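You operate a simulated robot arm through the tools that you are given. There is no shell and no other tool.

The job below is to be done with a simulated robot arm. You get a single attempt, and the scene is never put back.

## Task
Run about 70 mL of green powder into the small jar with the orange foot.
Fine: stand it in the turntable's pocket, turn to FILL, go by the display, turn back to LOAD; spill none, leave the other small jars.

Only the result counts: the job must be done as asked and must still hold three seconds after the hand-in. Knocking over, shifting, dropping, spilling or breaking anything else fails it.

## Robot
A 6-joint arm with a two-finger gripper, fixed in place. Base frame: the origin is at the foot of the arm, x ahead of it, y to its left, z up. Lengths are in cm, angles in degrees, forces in N, time in s.
With the tool pointing down near the work surface it reaches from about 48 to 82 cm from the base axis. Its first joint turns from -166.0 to 166.0 degrees. Payload 1.66 kg.
The TCP is the grasp point between the finger pads, 1.6 cm short of the fingertips. In the tool frame z runs along the fingers and y along their closing line. The gripper opens to 11.1 cm. The gripper's body begins 10.4 cm behind the TCP.
Orientation is told as [roll, pitch, yaw] about the base's x, y, z axes, in that order, counted from this pose: with the fingers straight down and closing along the base's y, the tool's x points along the base's -x, its y along +y and its z along -z.

## Interface
- The arm moves only by the tool send_rows. Its argument "deltas" is a list that holds one entry, the list of rows, each a list of 7 numbers: the gripper command, from -1 (shut) to 1 (fully open), values between in proportion, then the shift along the tool's x, y, z in units of 300 mm (1.0 is 300 mm), then the turn, a rotation vector about the tool's x, y, z in units of 180 degrees (1.0 is 180 degrees). In form: [[[fingers, x, y, z, rx, ry, rz], ...]]. A call has 1 to 20 rows; each row is the pose to reach, as a shift and turn from the pose commanded when the call began, along the tool's axes at that moment. A call with a number of a shift or a turn outside -1 to 1 is refused whole. A row lasts 0.2 s, in which the tool goes at most 5 cm and 8.6 degrees; a call with a longer step from one row to the next is refused whole, and so is a gripper value outside its range. A pose out of reach is approached as far as the arm can. The call stops where the force on the tool passes 40 N (or 10 N more than at its start, if that is more) or the arm is blocked; 0.2 s more then pass. The fingers move at their own pace and stop on an object; they squeeze with about 27 N. The grip force told is the motor's: it shows also when the fingers shut on nothing. Time passes only in rows, and 0.2 s behind the last, so rows that repeat a pose let the fingers close. It gives the time, the measured TCP pose, the force on the tool (base axes), the opening and the grip force at its end, in the units of the frame above (readings bear some noise), with the torque about the TCP (base axes, N m) and any sound that the robot's microphone picked up, and new pictures: "show" is both (left out), scene, wrist or none.
- Cameras (640 x 400 px; columns grow to the right, rows downward): "scene" is fixed at [22.02, 49.89, 144.82]; the picture's right is [-0.86, -0.52, 0.00], its down [-0.22, 0.37, -0.90] and it looks along [0.47, -0.77, -0.43] (base axes); focal length 360 px, centre (320, 200). "wrist" rides on the gripper at [7, 1.4, -14.3] in the tool frame; the picture's right is [-0.19, 0.98, 0.00], its down [-0.87, -0.17, -0.47] and it looks along [-0.46, -0.09, 0.88] (tool axes); focal length 230 px, centre (320, 200). There is no depth. A picture from a camera that has moved, and an enlarged one, comes with that camera's place and axes in the base frame and with its lens.
- raise_lower(by): slides the trunk up (or, below 0, down) by that many cm; the arm rides with it, the base frame stays. It gives what a move gives, with no picture.
- close_up(camera, box): a new picture of the part [left, top, right, bottom] of that camera's present view, enlarged. No time passes.
- close_job(): hands the job in; it is judged then, once.

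Places have to be worked out from the pictures, the camera data and where the tool is seen. Open the gripper and draw the arm clear of the work before you hand the job in, unless the task says otherwise.

The tools are called after "Request:" as a command line: name --argument value ..., lists and objects as JSON in quotes. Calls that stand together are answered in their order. send_rows: Moves the arm, as the interface text tells. Its arguments: {"type":"object","properties":{"deltas":{"type":"array","items":{"type":"array","items":{"type":"array","items":{"type":"number"}}}},"show":{"type":"string","enum":["both","scene","wrist","none"]}},"required":["deltas"]} The other tools are called the same way: raise_lower (by) slides the trunk up or down; close_up (camera, box) takes an enlarged picture of a part of a camera's view; close_job () hands the job in.

At the start:

```text
time_s: 0.0
position: [46.3, 8.06, 130.44]
orientation: [0.0, 0.0, 0.0]
ft_force: [0.0, -0.5, -0.5]
moment: [0.05, 0.0, 0.0]
opening: 11.07
grasp_force: 0.1
trunk travel left (down, up): [-25.0, 34.0]
```

scene: 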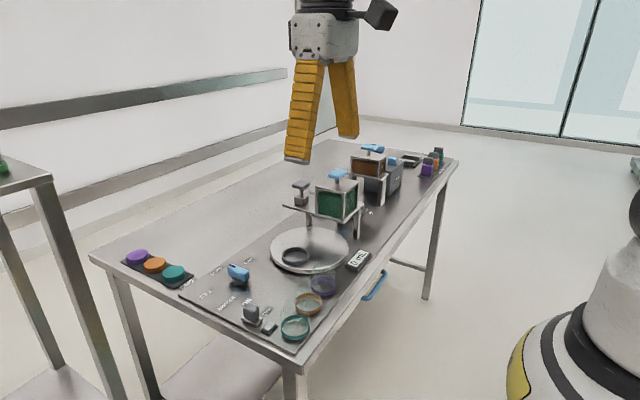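
wrist: 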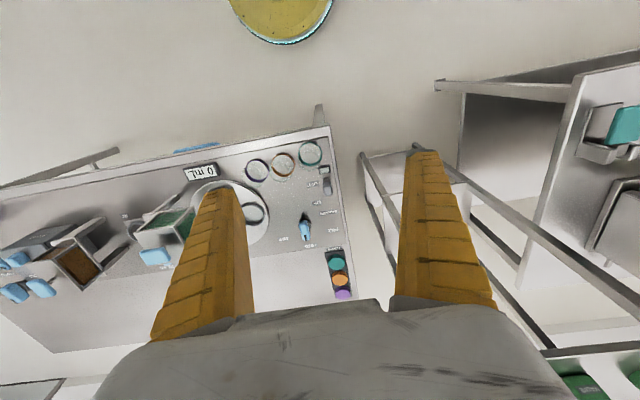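

I'll begin by looking closely at the station from both cameras before moving anything.

Request:
close_up --camera "scene" --box '[170, 220, 410, 370]'

Request:
close_up --camera "scene" --box '[270, 130, 470, 255]'

Request:
close_up --camera "wrist" --box '[120, 130, 360, 300]'

```text
2.67 times, centred on (290, 295) of scene
camera zoom: at [22.02, 49.89, 144.82], right [-0.86, -0.52, 0.0], down [-0.22, 0.37, -0.9], along [0.47, -0.77, -0.43], focal length 960 px, centre (400, -53)
```

zoom: 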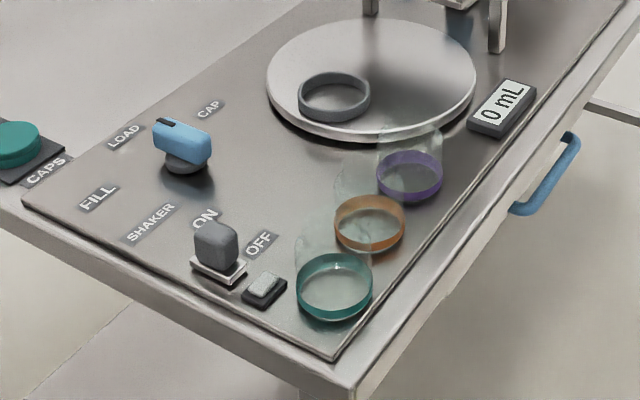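

```text
3.20 times, centred on (370, 192) of scene
camera zoom: at [22.02, 49.89, 144.82], right [-0.86, -0.52, 0.0], down [-0.22, 0.37, -0.9], along [0.47, -0.77, -0.43], focal length 1152 px, centre (160, 224)
```

zoom: 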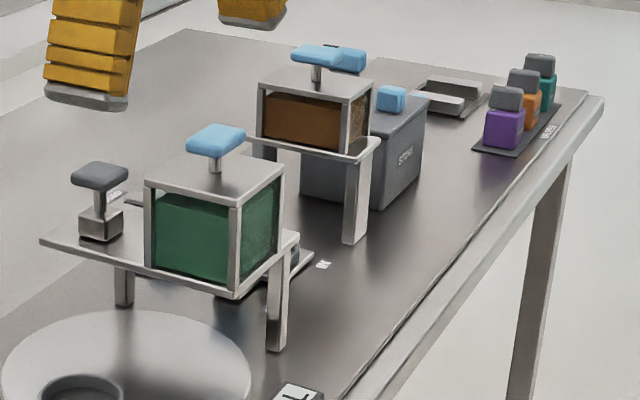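

```text
2.35 times, centred on (240, 215) of wrist
camera zoom: at [39.37, 9.33, 144.78], right [0.19, 0.98, 0.0], down [0.87, -0.17, 0.47], along [0.46, -0.09, -0.88], focal length 541 px, centre (508, 165)
```

zoom: 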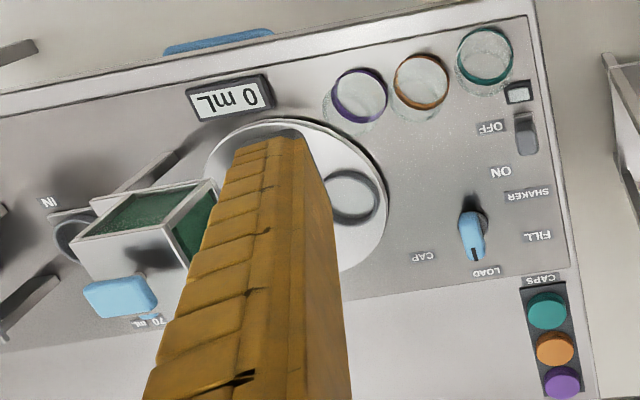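

The table top seems to lie around z≈88, with the jars near x≈57 (orange one at y≈-4) and the turntable around (68,-23). I'll shift the arm to the right at this height to get a clear wrist view of the hoppers, rails and labels.

Request:
send_rows --deltas '[[[1, 0, -0.15, 0, 0, 0, 0], [1, 0, -0.3, 0, 0, 0, 0], [1, 0, -0.45, 0, 0, 0, 0], [1, 0, -0.6, 0, 0, 0, 0], [1, 0, -0.75, 0, 0, 0, 0], [1, 0, -0.9, 0, 0, 0, 0]]]'

```text
time_s: 1.4
position: [46.23, -19.09, 130.55]
orientation: [0.0, 0.0, 0.0]
ft_force: [0.1, -0.7, -0.3]
moment: [-0.01, -0.04, -0.02]
opening: 11.07
grasp_force: 0.0
trunk travel left (down, up): [-25.0, 34.0]
camera wrist: at [39.35, -17.79, 144.87], right [0.19, 0.98, 0.0], down [0.87, -0.17, 0.47], along [0.46, -0.09, -0.88], focal length 230 px, centre (320, 200)
```

scene: 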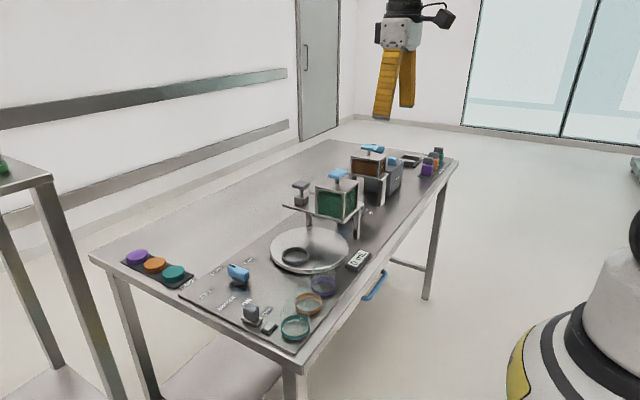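
wrist: 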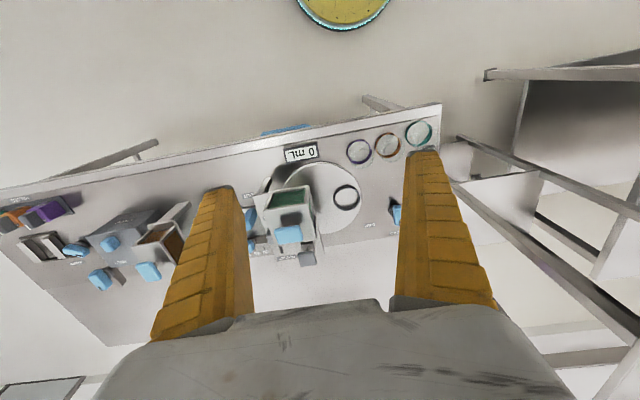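

Request:
close_up --camera "wrist" --box '[220, 120, 420, 280]'

Request:
close_up --camera "wrist" --box '[0, 170, 220, 310]'

Request:
close_up --camera "scene" --box '[275, 155, 375, 235]'

```text
2.50 times, centred on (320, 200) of wrist
camera zoom: at [39.35, -17.79, 144.87], right [0.19, 0.98, 0.0], down [0.87, -0.17, 0.47], along [0.46, -0.09, -0.88], focal length 575 px, centre (320, 200)
```

zoom: 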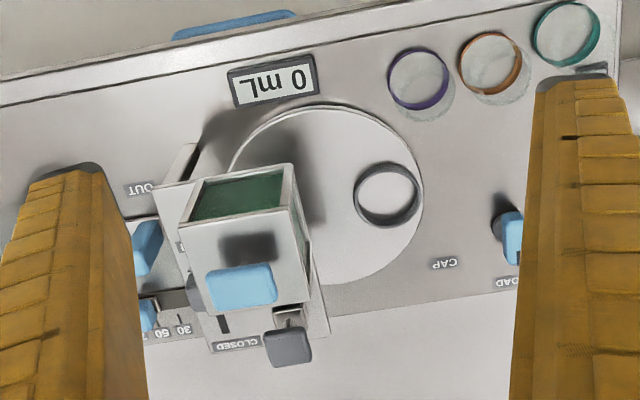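

```text
2.86 times, centred on (110, 240) of wrist
camera zoom: at [39.35, -17.79, 144.87], right [0.19, 0.98, 0.0], down [0.87, -0.17, 0.47], along [0.46, -0.09, -0.88], focal length 657 px, centre (920, 86)
```

zoom: 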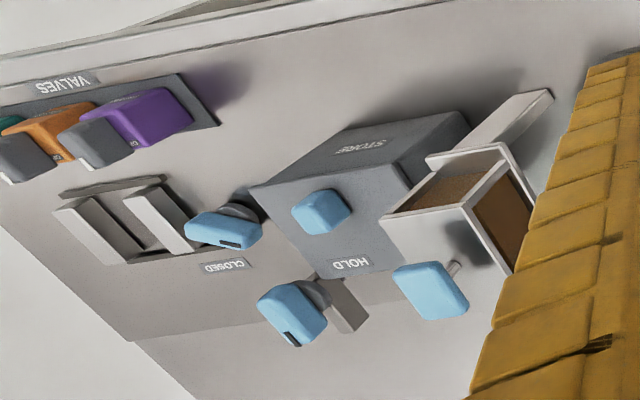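

```text
5.00 times, centred on (325, 195) of scene
camera zoom: at [22.02, 49.89, 144.82], right [-0.86, -0.52, 0.0], down [-0.22, 0.37, -0.9], along [0.47, -0.77, -0.43], focal length 1800 px, centre (295, 225)
```

zoom: 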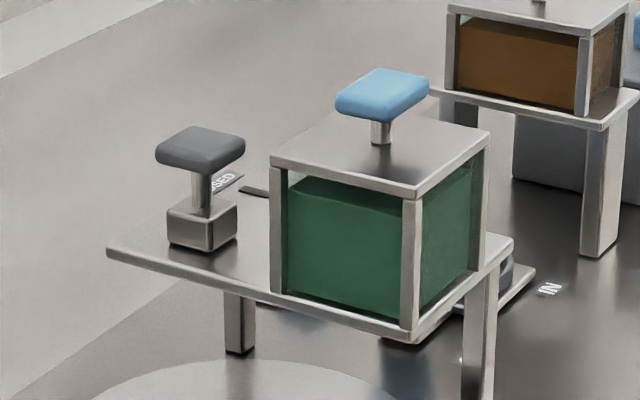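

There is a metering mechanism behind the green hopper (IN/OUT, a 30/50/70 scale, CLOSED). I'll move further right to see it and read its labels.

Request:
send_rows --deltas '[[[1, 0, -0.15, 0, 0, 0, 0], [1, 0, -0.3, 0, 0, 0, 0], [1, 0, -0.45, 0, 0, 0, 0], [1, 0, -0.6, 0, 0, 0, 0], [1, 0, -0.75, 0, 0, 0, 0]]]'

Request:
close_up --camera "wrist" --box '[240, 130, 420, 270]'

Request:
close_up --camera "wrist" --box '[60, 130, 260, 270]'

```text
time_s: 2.6
position: [46.16, -41.64, 130.25]
orientation: [0.0, 0.0, 0.1]
ft_force: [-0.8, 0.4, 0.3]
moment: [0.04, 0.03, -0.01]
opening: 11.08
grasp_force: 0.1
trunk travel left (down, up): [-25.0, 34.0]
camera wrist: at [39.29, -40.36, 144.63], right [0.19, 0.98, 0.0], down [0.87, -0.17, 0.47], along [0.46, -0.09, -0.88], focal length 230 px, centre (320, 200)
```

scene: 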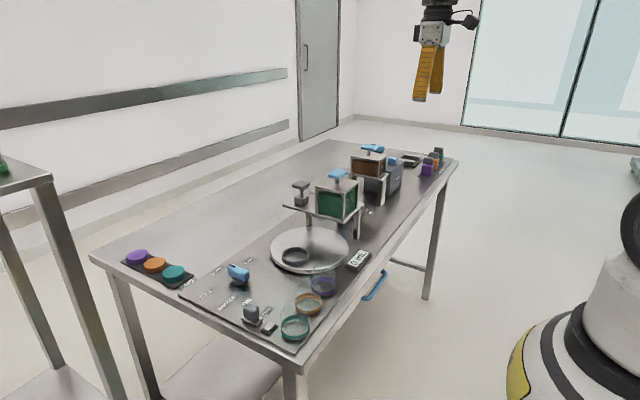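
wrist: 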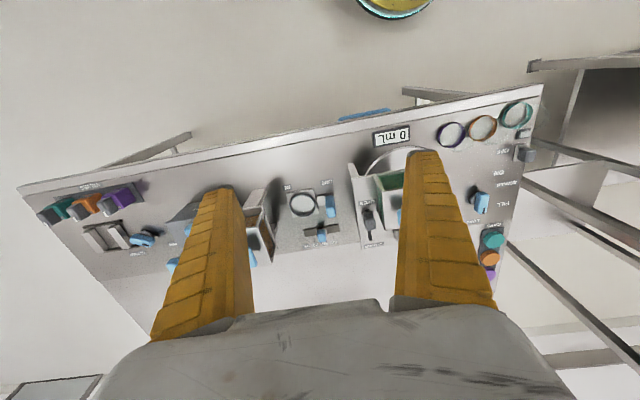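

```text
2.86 times, centred on (330, 200) of wrist
camera zoom: at [39.29, -40.36, 144.63], right [0.19, 0.98, 0.0], down [0.87, -0.17, 0.47], along [0.46, -0.09, -0.88], focal length 657 px, centre (291, 200)
```

zoom: 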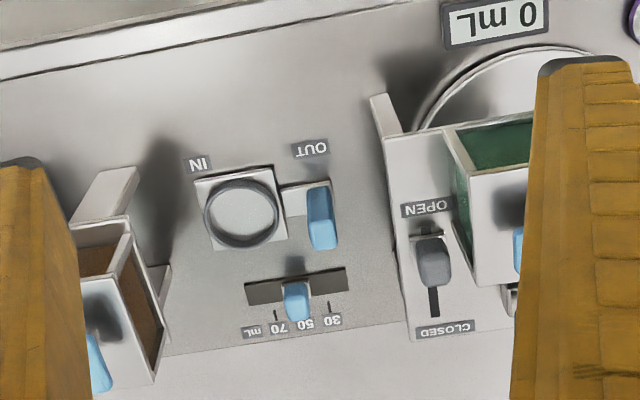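

```text
2.86 times, centred on (160, 200) of wrist
camera zoom: at [39.29, -40.36, 144.63], right [0.19, 0.98, 0.0], down [0.87, -0.17, 0.47], along [0.46, -0.09, -0.88], focal length 657 px, centre (777, 200)
```

zoom: 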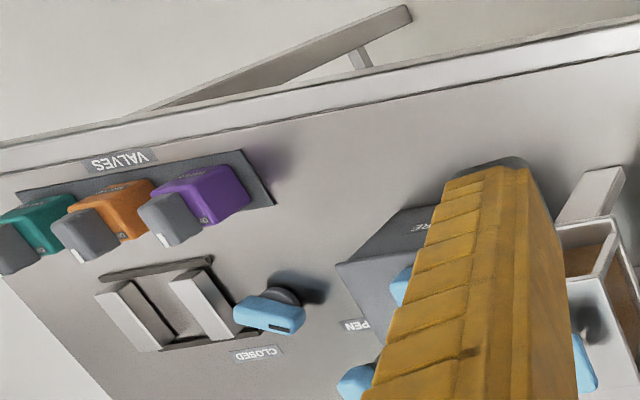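

The lever between OPEN and CLOSED sits on the green hopper's stand at around z≈98, and the hopper handle tops out near z≈110. I'll lower the camera in front of the stand (staying over the free strip at x≈48) to read the gate and dispenser details.

Request:
send_rows --deltas '[[[1, 0, 0.02, 0.12, 0, 0, 0], [1, 0, 0.04, 0.24, 0, 0, 0], [1, 0, 0.06, 0.36, 0, 0, 0], [1, 0, 0.08, 0.48, 0, 0, 0], [1, 0, 0.1, 0.6, 0, 0, 0]]]'

Request:
close_up --camera "wrist" --box '[220, 100, 440, 300]'

```text
time_s: 3.8
position: [46.34, -38.36, 112.46]
orientation: [0.0, 0.0, 0.1]
ft_force: [0.1, 0.0, -0.1]
moment: [0.01, -0.02, 0.0]
opening: 11.1
grasp_force: 0.1
trunk travel left (down, up): [-25.0, 34.0]
camera wrist: at [39.41, -37.1, 126.69], right [0.19, 0.98, 0.0], down [0.87, -0.17, 0.47], along [0.46, -0.09, -0.88], focal length 230 px, centre (320, 200)
```

scene: 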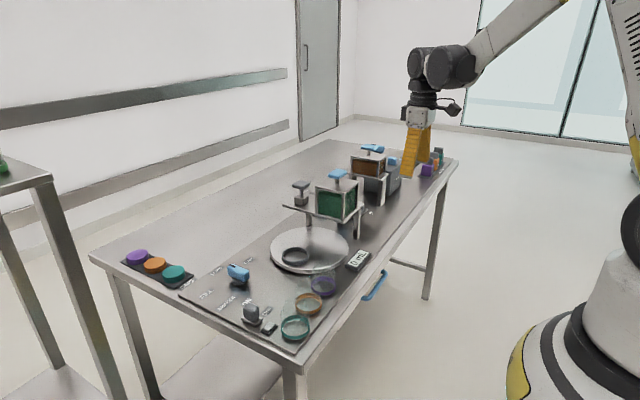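
wrist: 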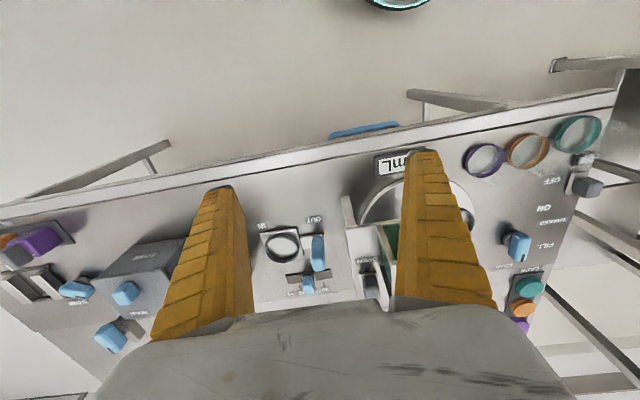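

```text
2.00 times, centred on (330, 200) of wrist
camera zoom: at [39.41, -37.1, 126.69], right [0.19, 0.98, 0.0], down [0.87, -0.17, 0.47], along [0.46, -0.09, -0.88], focal length 460 px, centre (300, 200)
```

zoom: 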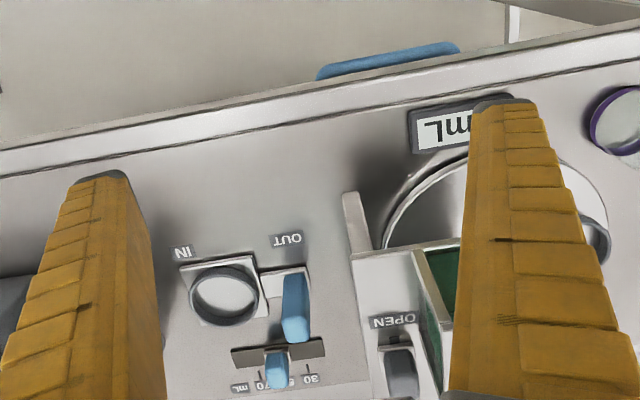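

The gripper body hides the lower half, so I'll tilt the tool forward 30° and rise a little; that lets the wrist camera look across at the stand.

Request:
send_rows --deltas '[[[1, 0, -0.05, -0.07, 0, -0.042, 0], [1, 0, -0.1, -0.14, 0, -0.084, 0], [1, 0, -0.13, -0.22, 0, -0.126, 0], [1, 0, -0.16, -0.3, 0, -0.167, 0]]]'

Request:
close_up --camera "wrist" --box '[240, 110, 440, 290]'

```text
time_s: 4.8
position: [46.3, -43.11, 121.4]
orientation: [0.0, -30.2, -0.1]
ft_force: [-1.2, 0.0, -0.7]
moment: [0.0, -0.02, -0.01]
opening: 11.07
grasp_force: 0.1
trunk travel left (down, up): [-25.0, 34.0]
camera wrist: at [33.13, -41.98, 130.35], right [0.16, 0.98, 0.09], down [0.51, -0.17, 0.84], along [0.84, -0.09, -0.53], focal length 230 px, centre (320, 200)
```

scene: 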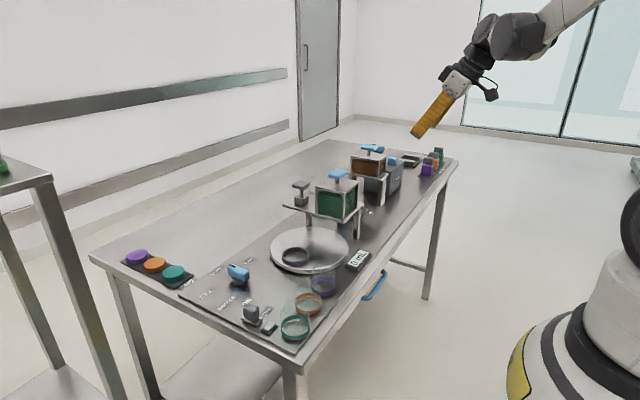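
wrist: 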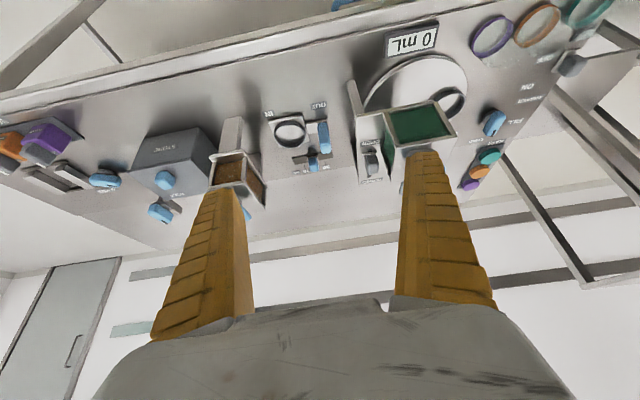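

```text
2.22 times, centred on (340, 200) of wrist
camera zoom: at [33.13, -41.98, 130.35], right [0.16, 0.98, 0.09], down [0.51, -0.17, 0.84], along [0.84, -0.09, -0.53], focal length 511 px, centre (276, 200)
```

zoom: 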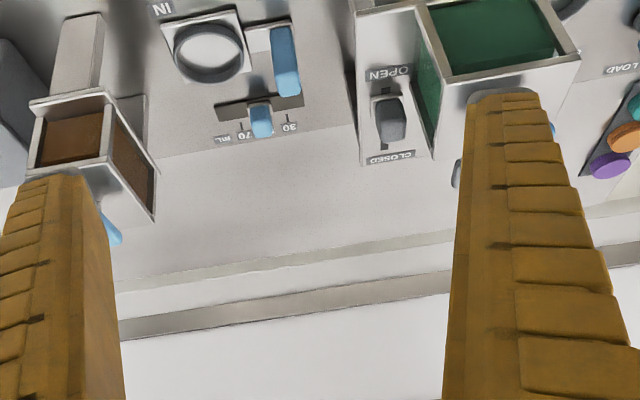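

Request:
close_up --camera "wrist" --box '[340, 70, 480, 200]'

Request:
close_up --camera "wrist" --box '[250, 90, 350, 190]'

Request:
close_up --camera "wrist" --box '[450, 20, 610, 200]'

```text
3.08 times, centred on (410, 135) of wrist
camera zoom: at [33.13, -41.98, 130.35], right [0.16, 0.98, 0.09], down [0.51, -0.17, 0.84], along [0.84, -0.09, -0.53], focal length 708 px, centre (43, 400)
```

zoom: 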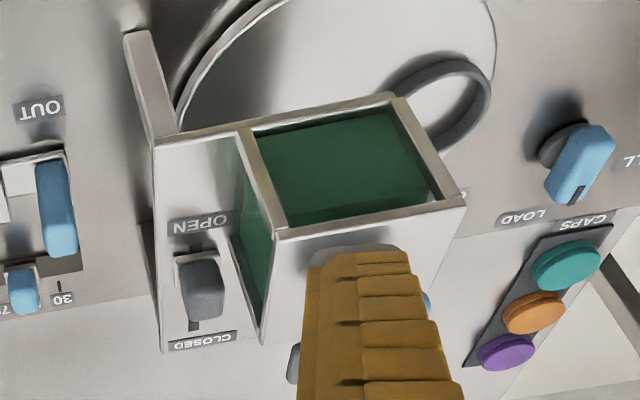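

```text
4.00 times, centred on (300, 140) of wrist
camera zoom: at [33.13, -41.98, 130.35], right [0.16, 0.98, 0.09], down [0.51, -0.17, 0.84], along [0.84, -0.09, -0.53], focal length 920 px, centre (400, 440)
```

zoom: 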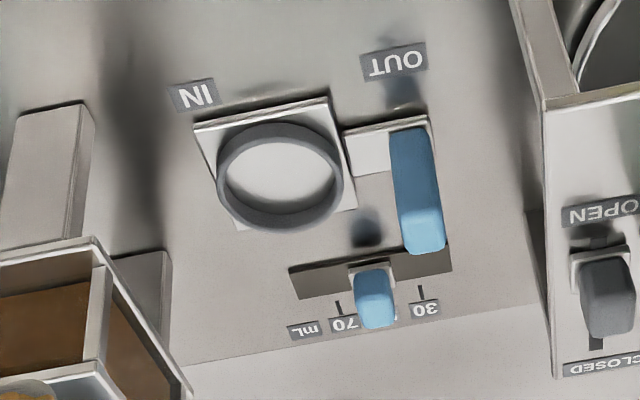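

```text
2.22 times, centred on (530, 110) of wrist
camera zoom: at [33.13, -41.98, 130.35], right [0.16, 0.98, 0.09], down [0.51, -0.17, 0.84], along [0.84, -0.09, -0.53], focal length 511 px, centre (-147, 400)
```

zoom: 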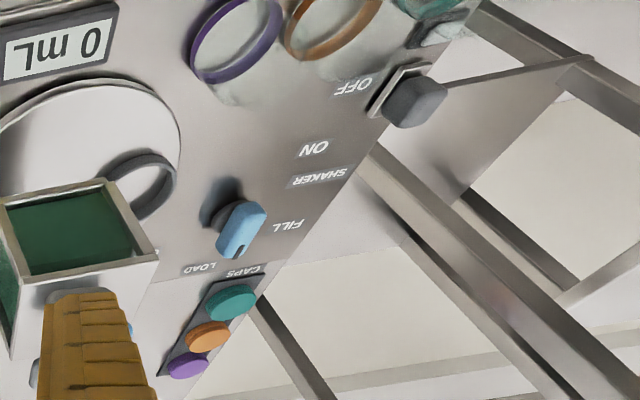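

I can read the labels: gate OPEN/CLOSED on the green stand, SHAKER ON/OFF by the jars (lever seems at OFF), knob at LOAD. I'll go more directly above the gate at a safe height (above the 110 handle) to see which end it stands at.

Request:
send_rows --deltas '[[[1, 0, 0, 0, 0, 0.042, 0], [1, 0, 0, 0, 0, 0.084, 0], [1, 0, 0, 0, 0, 0.126, 0], [1, 0, 0, 0, 0, 0.167, 0]]]' --show "none"

Request:
send_rows --deltas '[[[1, -0.15, 0, 0, 0, 0, 0], [1, -0.3, 0, 0.02, 0, 0, 0], [1, -0.45, 0, 0.04, 0, 0, 0], [1, -0.58, 0, 0.06, 0, 0, 0]]]' --show "wrist"

Request:
close_up --camera "wrist" --box '[240, 110, 440, 290]'

```text
time_s: 5.8
position: [46.36, -43.22, 121.4]
orientation: [0.0, 0.1, 0.0]
ft_force: [0.6, -0.7, -0.8]
moment: [0.02, 0.03, 0.0]
opening: 11.09
grasp_force: 0.2
trunk travel left (down, up): [-25.0, 34.0]
```

```text
time_s: 6.8
position: [63.86, -43.19, 119.59]
orientation: [0.0, 0.1, 0.0]
ft_force: [1.0, 0.4, 0.2]
moment: [-0.01, 0.02, -0.02]
opening: 11.08
grasp_force: 0.1
trunk travel left (down, up): [-25.0, 34.0]
camera wrist: at [56.9, -41.97, 133.96], right [0.19, 0.98, 0.0], down [0.87, -0.17, 0.47], along [0.46, -0.09, -0.88], focal length 230 px, centre (320, 200)
```

wrist: 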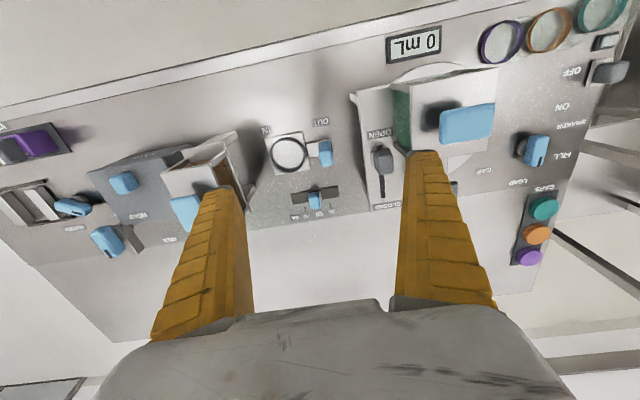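

```text
2.22 times, centred on (340, 200) of wrist
camera zoom: at [56.9, -41.97, 133.96], right [0.19, 0.98, 0.0], down [0.87, -0.17, 0.47], along [0.46, -0.09, -0.88], focal length 511 px, centre (276, 200)
```

zoom: 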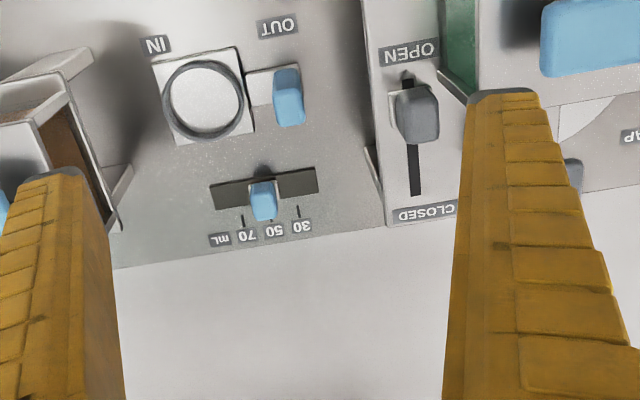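

The gate lever stands at OPEN (the slot is free toward CLOSED). Next I'll slide left at the same height to look at the grey knob on the stand, the jars, the selector and the shaker switch from above.

Request:
send_rows --deltas '[[[1, 0, 0.15, 0, 0, 0, 0], [1, 0, 0.3, 0, 0, 0, 0], [1, 0, 0.45, 0, 0, 0, 0], [1, 0, 0.6, 0, 0, 0, 0]]]' --show "wrist"

Request:
close_up --camera "wrist" --box '[240, 50, 440, 290]'

Request:
send_rows --deltas '[[[1, 0, 0.15, 0, 0, 0, 0], [1, 0, 0.3, 0, 0, 0, 0], [1, 0, 0.45, 0, 0, 0, 0], [1, 0, 0.6, 0, 0, 0, 0], [1, 0, 0.75, 0, 0, 0, 0]]]' --show "wrist"

Request:
close_up --camera "wrist" --box '[230, 70, 430, 270]'

```text
time_s: 7.8
position: [63.6, -24.96, 119.8]
orientation: [0.0, -0.1, 0.1]
ft_force: [-0.1, 0.0, 0.4]
moment: [-0.08, 0.04, 0.01]
opening: 11.08
grasp_force: 0.0
trunk travel left (down, up): [-25.0, 34.0]
camera wrist: at [56.74, -23.77, 134.11], right [0.19, 0.98, 0.0], down [0.87, -0.17, 0.47], along [0.46, -0.09, -0.88], focal length 230 px, centre (320, 200)
```

wrist: 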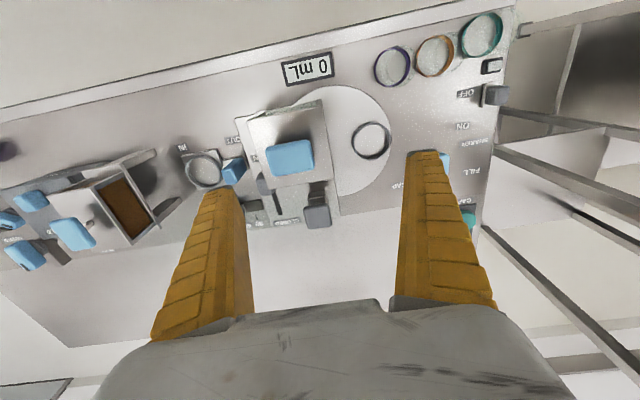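

```text
1.67 times, centred on (340, 170) of wrist
camera zoom: at [56.74, -23.77, 134.11], right [0.19, 0.98, 0.0], down [0.87, -0.17, 0.47], along [0.46, -0.09, -0.88], focal length 384 px, centre (287, 250)
```

zoom: 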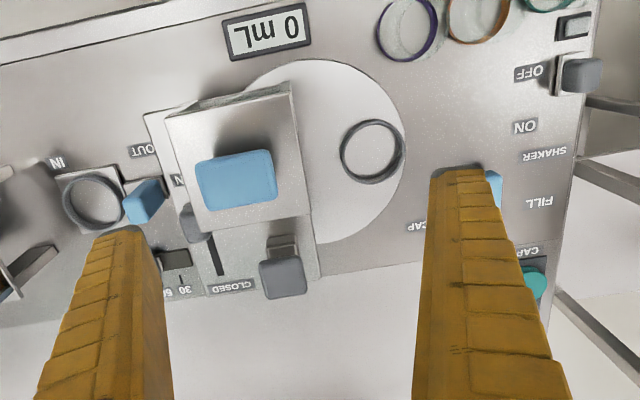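

```text
time_s: 9.0
position: [63.81, -2.64, 119.66]
orientation: [0.0, 0.0, -0.1]
ft_force: [0.8, -0.1, -0.2]
moment: [-0.04, -0.02, -0.01]
opening: 11.1
grasp_force: 0.1
trunk travel left (down, up): [-25.0, 34.0]
camera wrist: at [56.79, -1.27, 133.99], right [0.19, 0.98, 0.0], down [0.87, -0.17, 0.47], along [0.46, -0.09, -0.88], focal length 230 px, centre (320, 200)
```

wrist: 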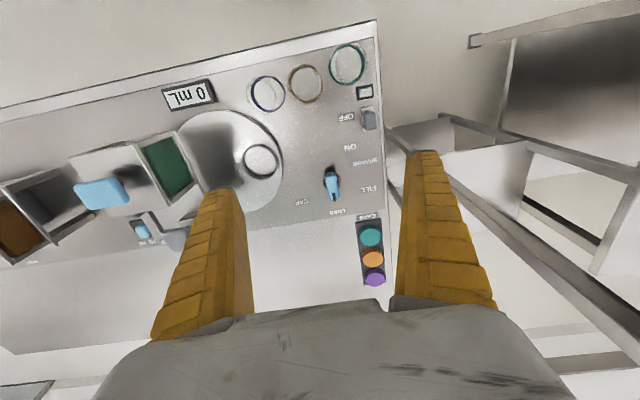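

```text
2.00 times, centred on (330, 170) of wrist
camera zoom: at [56.79, -1.27, 133.99], right [0.19, 0.98, 0.0], down [0.87, -0.17, 0.47], along [0.46, -0.09, -0.88], focal length 460 px, centre (300, 260)
```

zoom: 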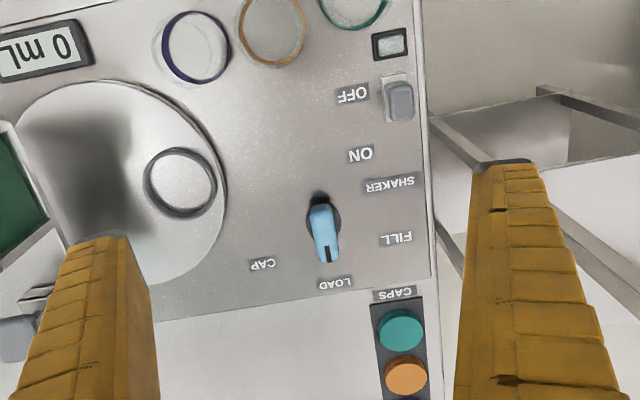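

Now I have a clear plan view: selector near the CAP/LOAD/FILL labels and shaker at OFF. I'll zoom in on the jars and controls to measure them.

Request:
close_up --camera "wrist" --box '[240, 40, 400, 140]'

Request:
close_up --camera "wrist" --box '[230, 130, 390, 230]'

Request:
close_up --camera "scene" --box '[230, 255, 350, 345]'

Request:
close_up --camera "scene" --box '[190, 240, 270, 300]'

```text
4.00 times, centred on (320, 90) of wrist
camera zoom: at [56.79, -1.27, 133.99], right [0.19, 0.98, 0.0], down [0.87, -0.17, 0.47], along [0.46, -0.09, -0.88], focal length 920 px, centre (320, 640)
```

zoom: 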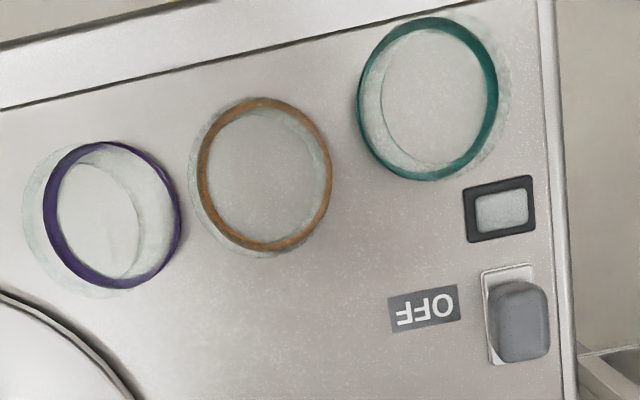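

```text
4.00 times, centred on (310, 180) of wrist
camera zoom: at [56.79, -1.27, 133.99], right [0.19, 0.98, 0.0], down [0.87, -0.17, 0.47], along [0.46, -0.09, -0.88], focal length 920 px, centre (360, 280)
```

zoom: 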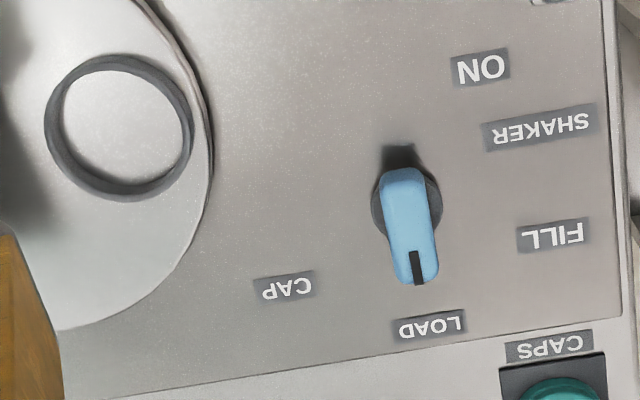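

```text
4.44 times, centred on (290, 300) of scene
camera zoom: at [22.02, 49.89, 144.82], right [-0.86, -0.52, 0.0], down [-0.22, 0.37, -0.9], along [0.47, -0.77, -0.43], focal length 1600 px, centre (453, -244)
```

zoom: 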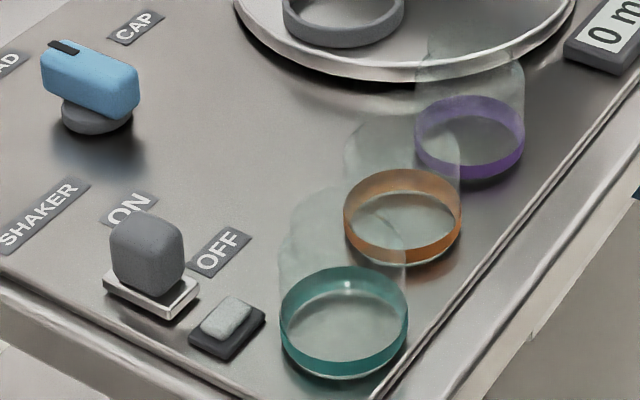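

```text
6.67 times, centred on (230, 270) of scene
camera zoom: at [22.02, 49.89, 144.82], right [-0.86, -0.52, 0.0], down [-0.22, 0.37, -0.9], along [0.47, -0.77, -0.43], focal length 2400 px, centre (920, -267)
```

zoom: 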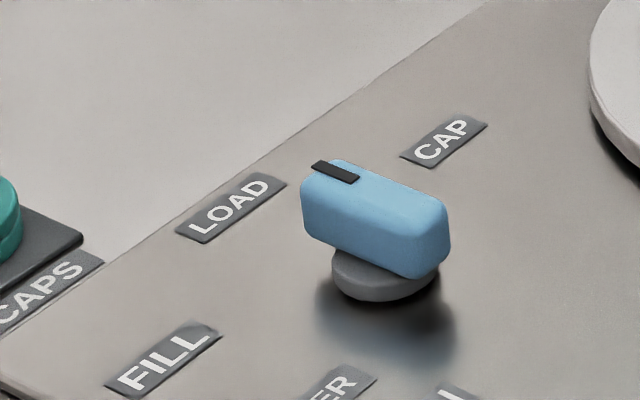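

Orange jar's foot is at about (57.2,-4.0), ~6.2 cm across, with the pocket ring at about (69.5,-16.4) and the knob pivot near (77,-2.7). I'll turn the tool by -90° so the fingers close along x (avoiding the neighbouring jars) and come above the orange jar.

Request:
send_rows --deltas '[[[1, 0.02, -0.004, 0.02, 0, 0, 0.0455], [1, 0.04, -0.008, 0.04, 0, 0, 0.0909], [1, 0.06, -0.012, 0.06, 0, 0, 0.1364], [1, 0.08, -0.016, 0.09, 0, 0, 0.1818], [1, 0.1, -0.02, 0.12, 0, 0, 0.2273], [1, 0.12, -0.024, 0.15, 0, 0, 0.2727], [1, 0.14, -0.028, 0.18, 0, 0, 0.3182], [1, 0.16, -0.032, 0.21, 0, 0, 0.3636], [1, 0.18, -0.036, 0.24, 0, 0, 0.4091], [1, 0.2, -0.04, 0.28, 0, 0, 0.4545], [1, 0.22, -0.045, 0.32, 0, 0, 0.5]]]'

Request:
close_up --camera "wrist" --box '[220, 100, 440, 300]'

```text
time_s: 11.4
position: [57.13, -4.08, 110.08]
orientation: [0.0, -0.1, -90.1]
ft_force: [0.2, -1.1, -0.9]
moment: [0.0, 0.02, -0.01]
opening: 11.11
grasp_force: 0.1
trunk travel left (down, up): [-25.0, 34.0]
camera wrist: at [58.5, 2.84, 124.36], right [0.98, -0.19, 0.0], down [-0.17, -0.87, 0.47], along [-0.09, -0.46, -0.88], focal length 230 px, centre (320, 200)
```

scene: 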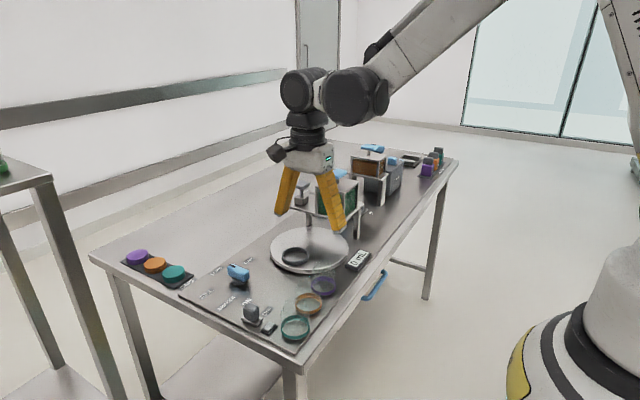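
wrist: 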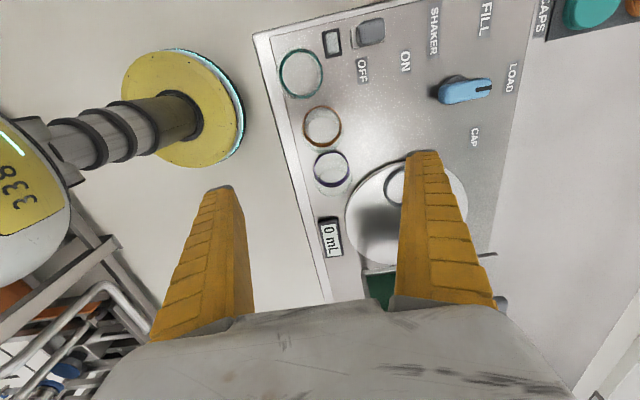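

```text
2.00 times, centred on (330, 200) of wrist
camera zoom: at [58.5, 2.84, 124.36], right [0.98, -0.19, 0.0], down [-0.17, -0.87, 0.47], along [-0.09, -0.46, -0.88], focal length 460 px, centre (300, 200)
```

zoom: 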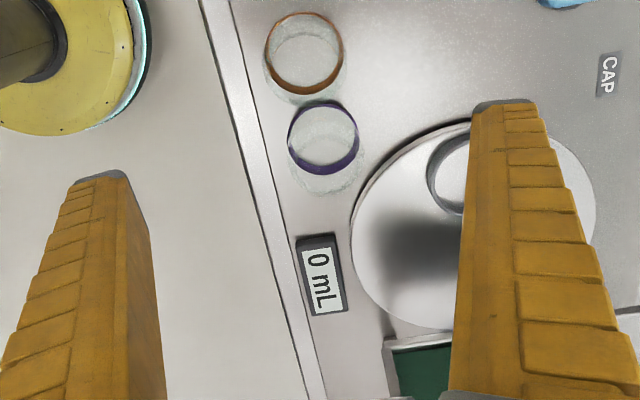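

Triangulating puts the jar feet at z≈86, so the table top is about 85.5 and the orange jar centre about (57.35,-4.0). I'll descend to z≈97 and look again at the fingers against the jar.

Request:
send_rows --deltas '[[[1, 0.0, 0.005, 0.15, 0, 0, 0], [1, 0.0, 0.007, 0.3, 0, 0, 0], [1, 0.0, 0.007, 0.433, 0, 0, 0]]]'

Request:
close_up --camera "scene" --box '[230, 230, 390, 350]'

Request:
close_up --camera "wrist" --box '[220, 60, 440, 260]'

```text
time_s: 12.2
position: [57.28, -3.98, 96.93]
orientation: [0.1, -0.1, -90.0]
ft_force: [0.3, 0.1, 0.7]
moment: [0.01, 0.04, -0.03]
opening: 11.07
grasp_force: 0.0
trunk travel left (down, up): [-25.0, 34.0]
camera wrist: at [58.65, 2.89, 111.34], right [0.98, -0.19, 0.0], down [-0.17, -0.87, 0.47], along [-0.09, -0.46, -0.88], focal length 230 px, centre (320, 200)
```

scene: 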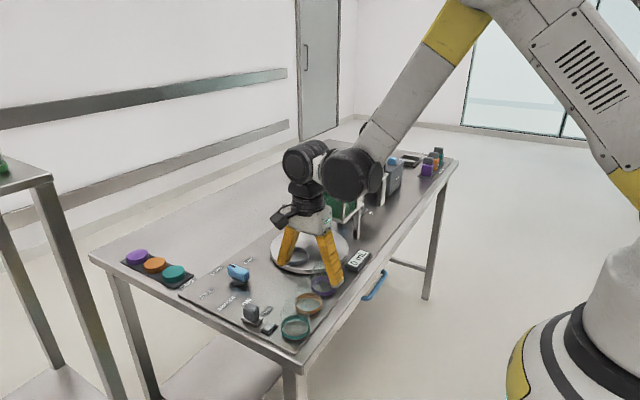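
wrist: 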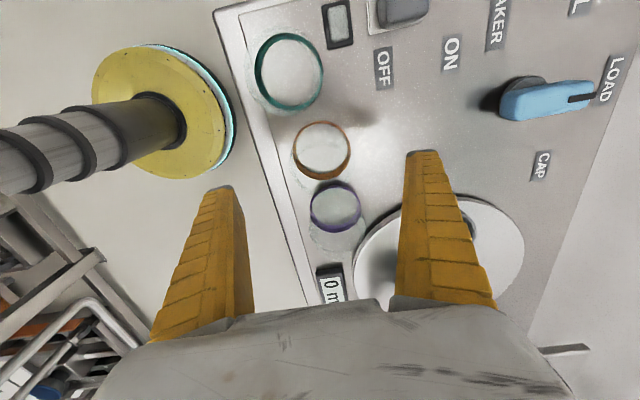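

```text
3.33 times, centred on (310, 290) of scene
camera zoom: at [22.02, 49.89, 144.82], right [-0.86, -0.52, 0.0], down [-0.22, 0.37, -0.9], along [0.47, -0.77, -0.43], focal length 1200 px, centre (353, -100)
```

zoom: 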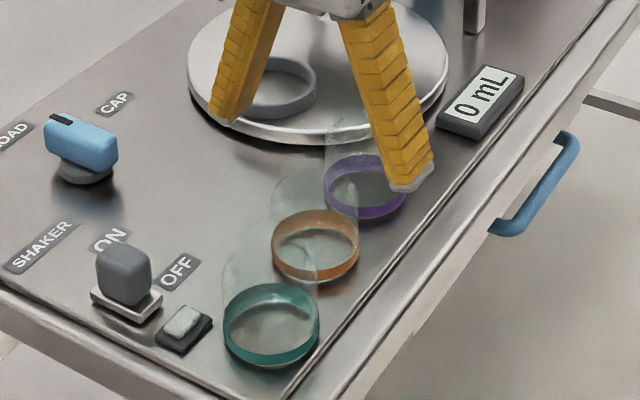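

```text
2.00 times, centred on (330, 160) of wrist
camera zoom: at [58.65, 2.89, 111.34], right [0.98, -0.19, 0.0], down [-0.17, -0.87, 0.47], along [-0.09, -0.46, -0.88], focal length 460 px, centre (300, 280)
```

zoom: 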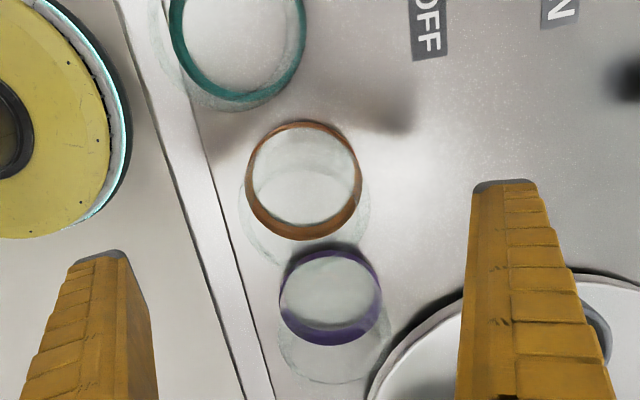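

The jar appears about 5 cm tall with its rim near z≈91, table near 86. I'll descend to z≈89.7 (fingertips ~2 cm above the table, so that they later clear the pocket ring) and view before closing.

Request:
send_rows --deltas '[[[1, 0.0, 0.004, 0.1, 0, 0, 0], [1, 0.0, 0.004, 0.18, 0, 0, 0], [1, 0.0, 0.004, 0.24, 0, 0, 0]]]'

Request:
close_up --camera "scene" --box '[230, 230, 390, 350]'

Request:
close_up --camera "wrist" --box '[180, 110, 460, 310]'

```text
time_s: 13.0
position: [57.3, -4.08, 89.93]
orientation: [0.0, 0.0, -90.0]
ft_force: [-0.1, 0.3, 0.1]
moment: [-0.01, -0.01, -0.01]
opening: 11.09
grasp_force: 0.0
trunk travel left (down, up): [-25.0, 34.0]
camera wrist: at [58.73, 2.81, 104.18], right [0.98, -0.19, 0.0], down [-0.17, -0.87, 0.47], along [-0.09, -0.46, -0.88], focal length 230 px, centre (320, 200)
```

scene: 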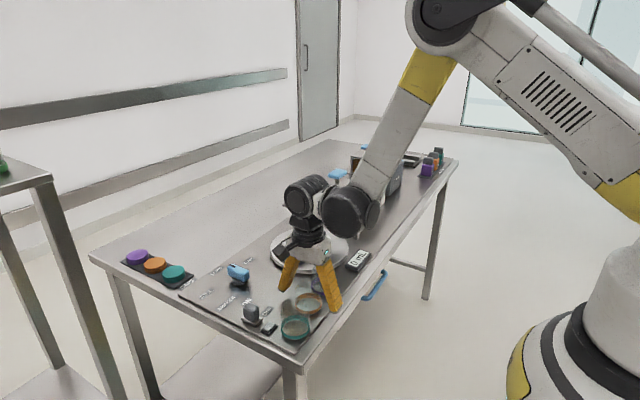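
wrist: 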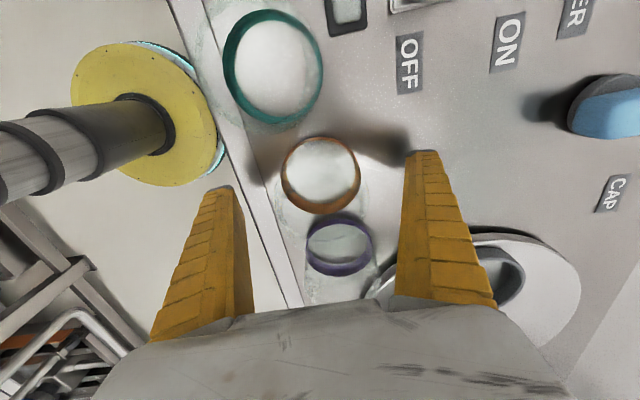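

```text
3.33 times, centred on (310, 290) of scene
camera zoom: at [22.02, 49.89, 144.82], right [-0.86, -0.52, 0.0], down [-0.22, 0.37, -0.9], along [0.47, -0.77, -0.43], focal length 1200 px, centre (353, -100)
```

zoom: 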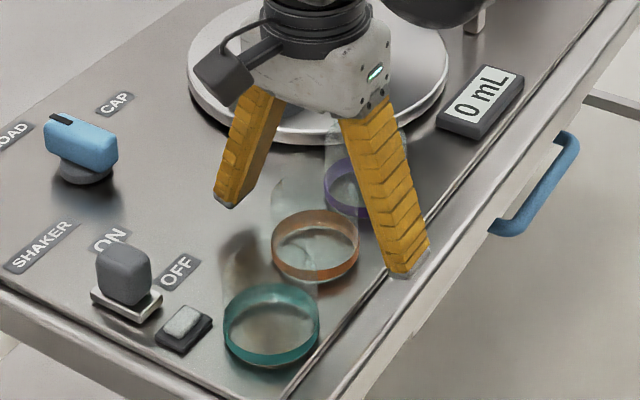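

```text
2.00 times, centred on (320, 210) of wrist
camera zoom: at [58.73, 2.81, 104.18], right [0.98, -0.19, 0.0], down [-0.17, -0.87, 0.47], along [-0.09, -0.46, -0.88], focal length 460 px, centre (320, 180)
```

zoom: 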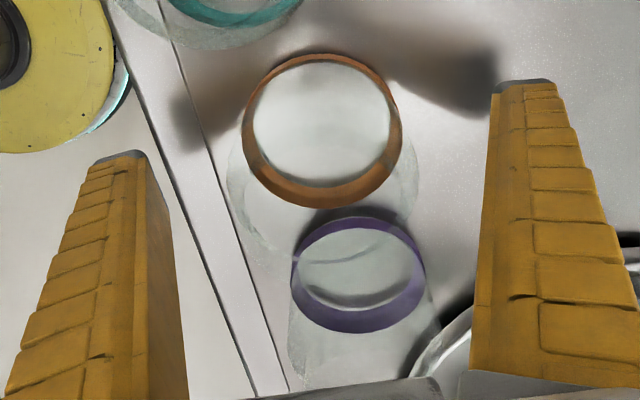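

The jar sits centred between the fingers (jar ≈(57.5,-3.9)). I'll close in steps, gently, then check the grip.

Request:
send_rows --deltas '[[[0.5, 0, 0, 0, 0, 0, 0], [0.3, 0, 0, 0, 0, 0, 0], [0.2, 0, 0, 0, 0, 0, 0], [0.15, 0, 0, 0, 0, 0, 0], [0.1, 0, 0, 0, 0, 0, 0], [0.05, 0, 0, 0, 0, 0, 0], [0.0, 0, 0, 0, 0, 0, 0], [0.0, 0, 0, 0, 0, 0, 0]]]'

Request:
close_up --camera "scene" --box '[230, 230, 390, 350]'

```text
time_s: 14.8
position: [57.39, -3.88, 89.86]
orientation: [0.0, 0.0, -89.9]
ft_force: [1.1, -0.2, 7.6]
moment: [-0.01, 0.08, 0.0]
opening: 5.65
grasp_force: 23.7
trunk travel left (down, up): [-25.0, 34.0]
camera wrist: at [58.72, 2.81, 104.22], right [0.98, -0.19, 0.0], down [-0.17, -0.87, 0.47], along [-0.09, -0.46, -0.88], focal length 230 px, centre (320, 200)
```

scene: 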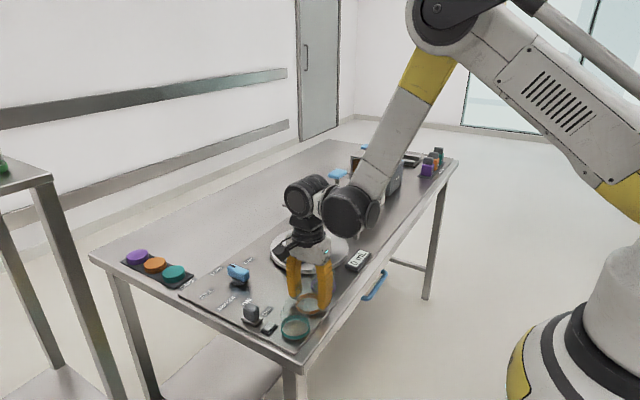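
wrist: 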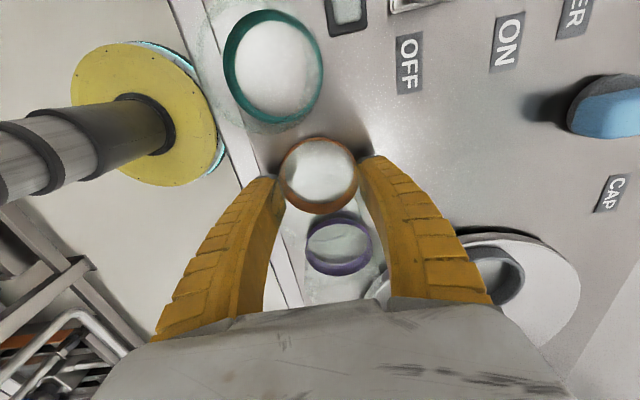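

```text
3.33 times, centred on (310, 290) of scene
camera zoom: at [22.02, 49.89, 144.82], right [-0.86, -0.52, 0.0], down [-0.22, 0.37, -0.9], along [0.47, -0.77, -0.43], focal length 1200 px, centre (353, -100)
```

zoom: 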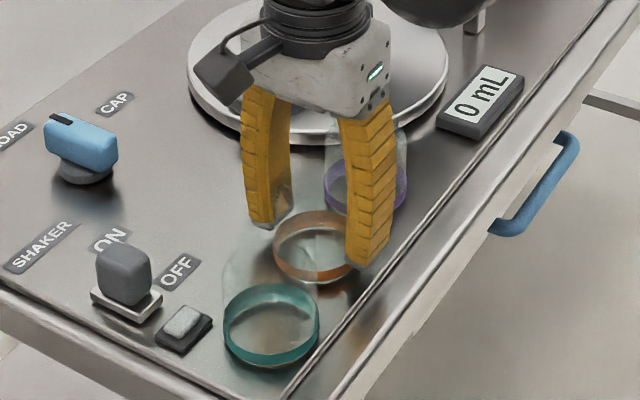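

Gripped at 5.65 cm with ~24 N. I'll lift straight up about 9 cm and check the jar hangs in the fingers.

Request:
send_rows --deltas '[[[-0.2, 0, 0, -0.02, 0, 0, 0], [-0.2, 0, 0, -0.08, 0, 0, 0], [-0.2, 0, 0, -0.16, 0, 0, 0], [-0.2, 0, 0, -0.24, 0, 0, 0], [-0.2, 0, 0, -0.3, 0, 0, 0]]]'

Request:
close_up --camera "scene" --box '[230, 200, 390, 350]'

Request:
close_up --camera "wrist" --box '[180, 80, 500, 300]'

```text
time_s: 16.0
position: [57.28, -4.03, 98.91]
orientation: [0.1, 0.1, -90.0]
ft_force: [0.2, -0.3, -0.9]
moment: [0.01, -0.02, -0.03]
opening: 5.57
grasp_force: 26.8
trunk travel left (down, up): [-25.0, 34.0]
camera wrist: at [58.79, 2.81, 113.21], right [0.98, -0.19, 0.0], down [-0.17, -0.87, 0.47], along [-0.09, -0.46, -0.88], focal length 230 px, centre (320, 200)
```

scene: 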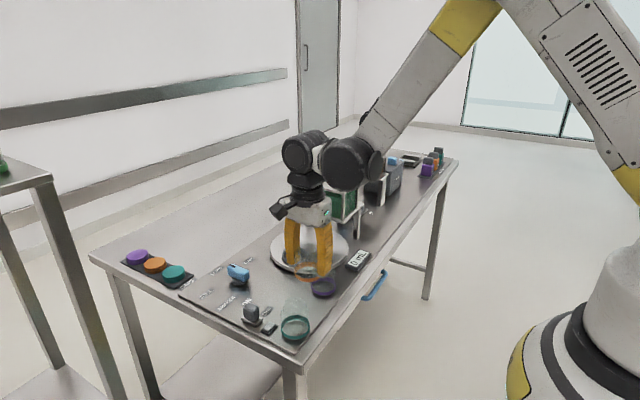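
wrist: 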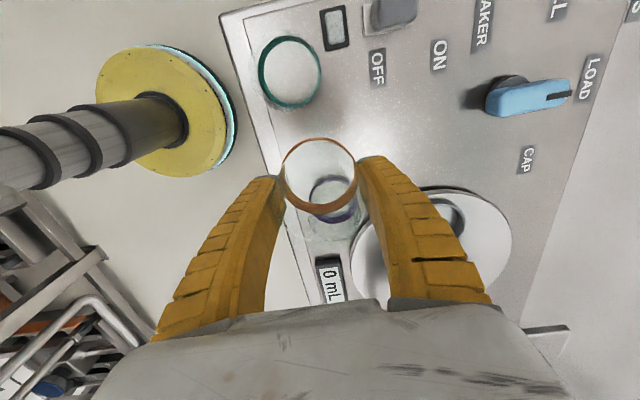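

```text
2.67 times, centred on (310, 275) of scene
camera zoom: at [22.02, 49.89, 144.82], right [-0.86, -0.52, 0.0], down [-0.22, 0.37, -0.9], along [0.47, -0.77, -0.43], focal length 960 px, centre (347, 0)
```

zoom: 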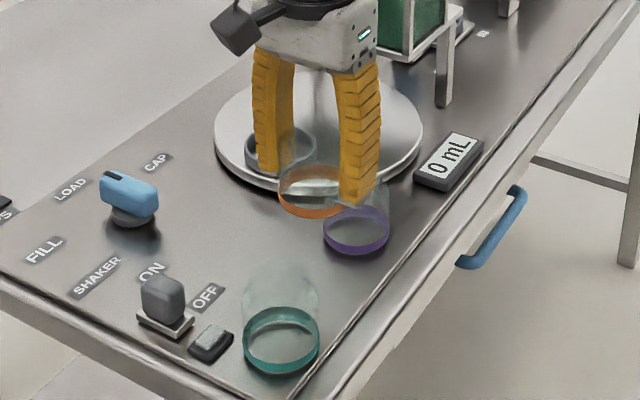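

```text
1.82 times, centred on (340, 190) of wrist
camera zoom: at [58.79, 2.81, 113.21], right [0.98, -0.19, 0.0], down [-0.17, -0.87, 0.47], along [-0.09, -0.46, -0.88], focal length 418 px, centre (284, 218)
```

zoom: 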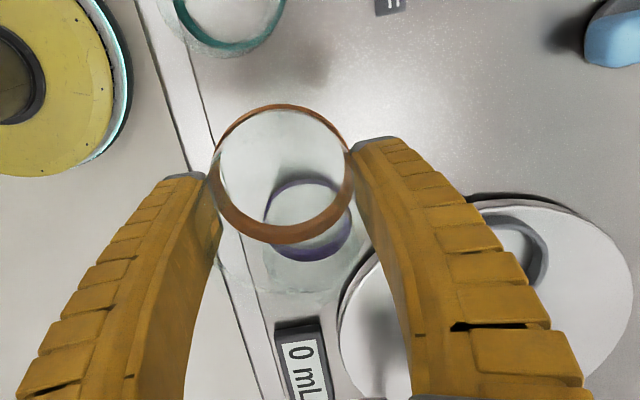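

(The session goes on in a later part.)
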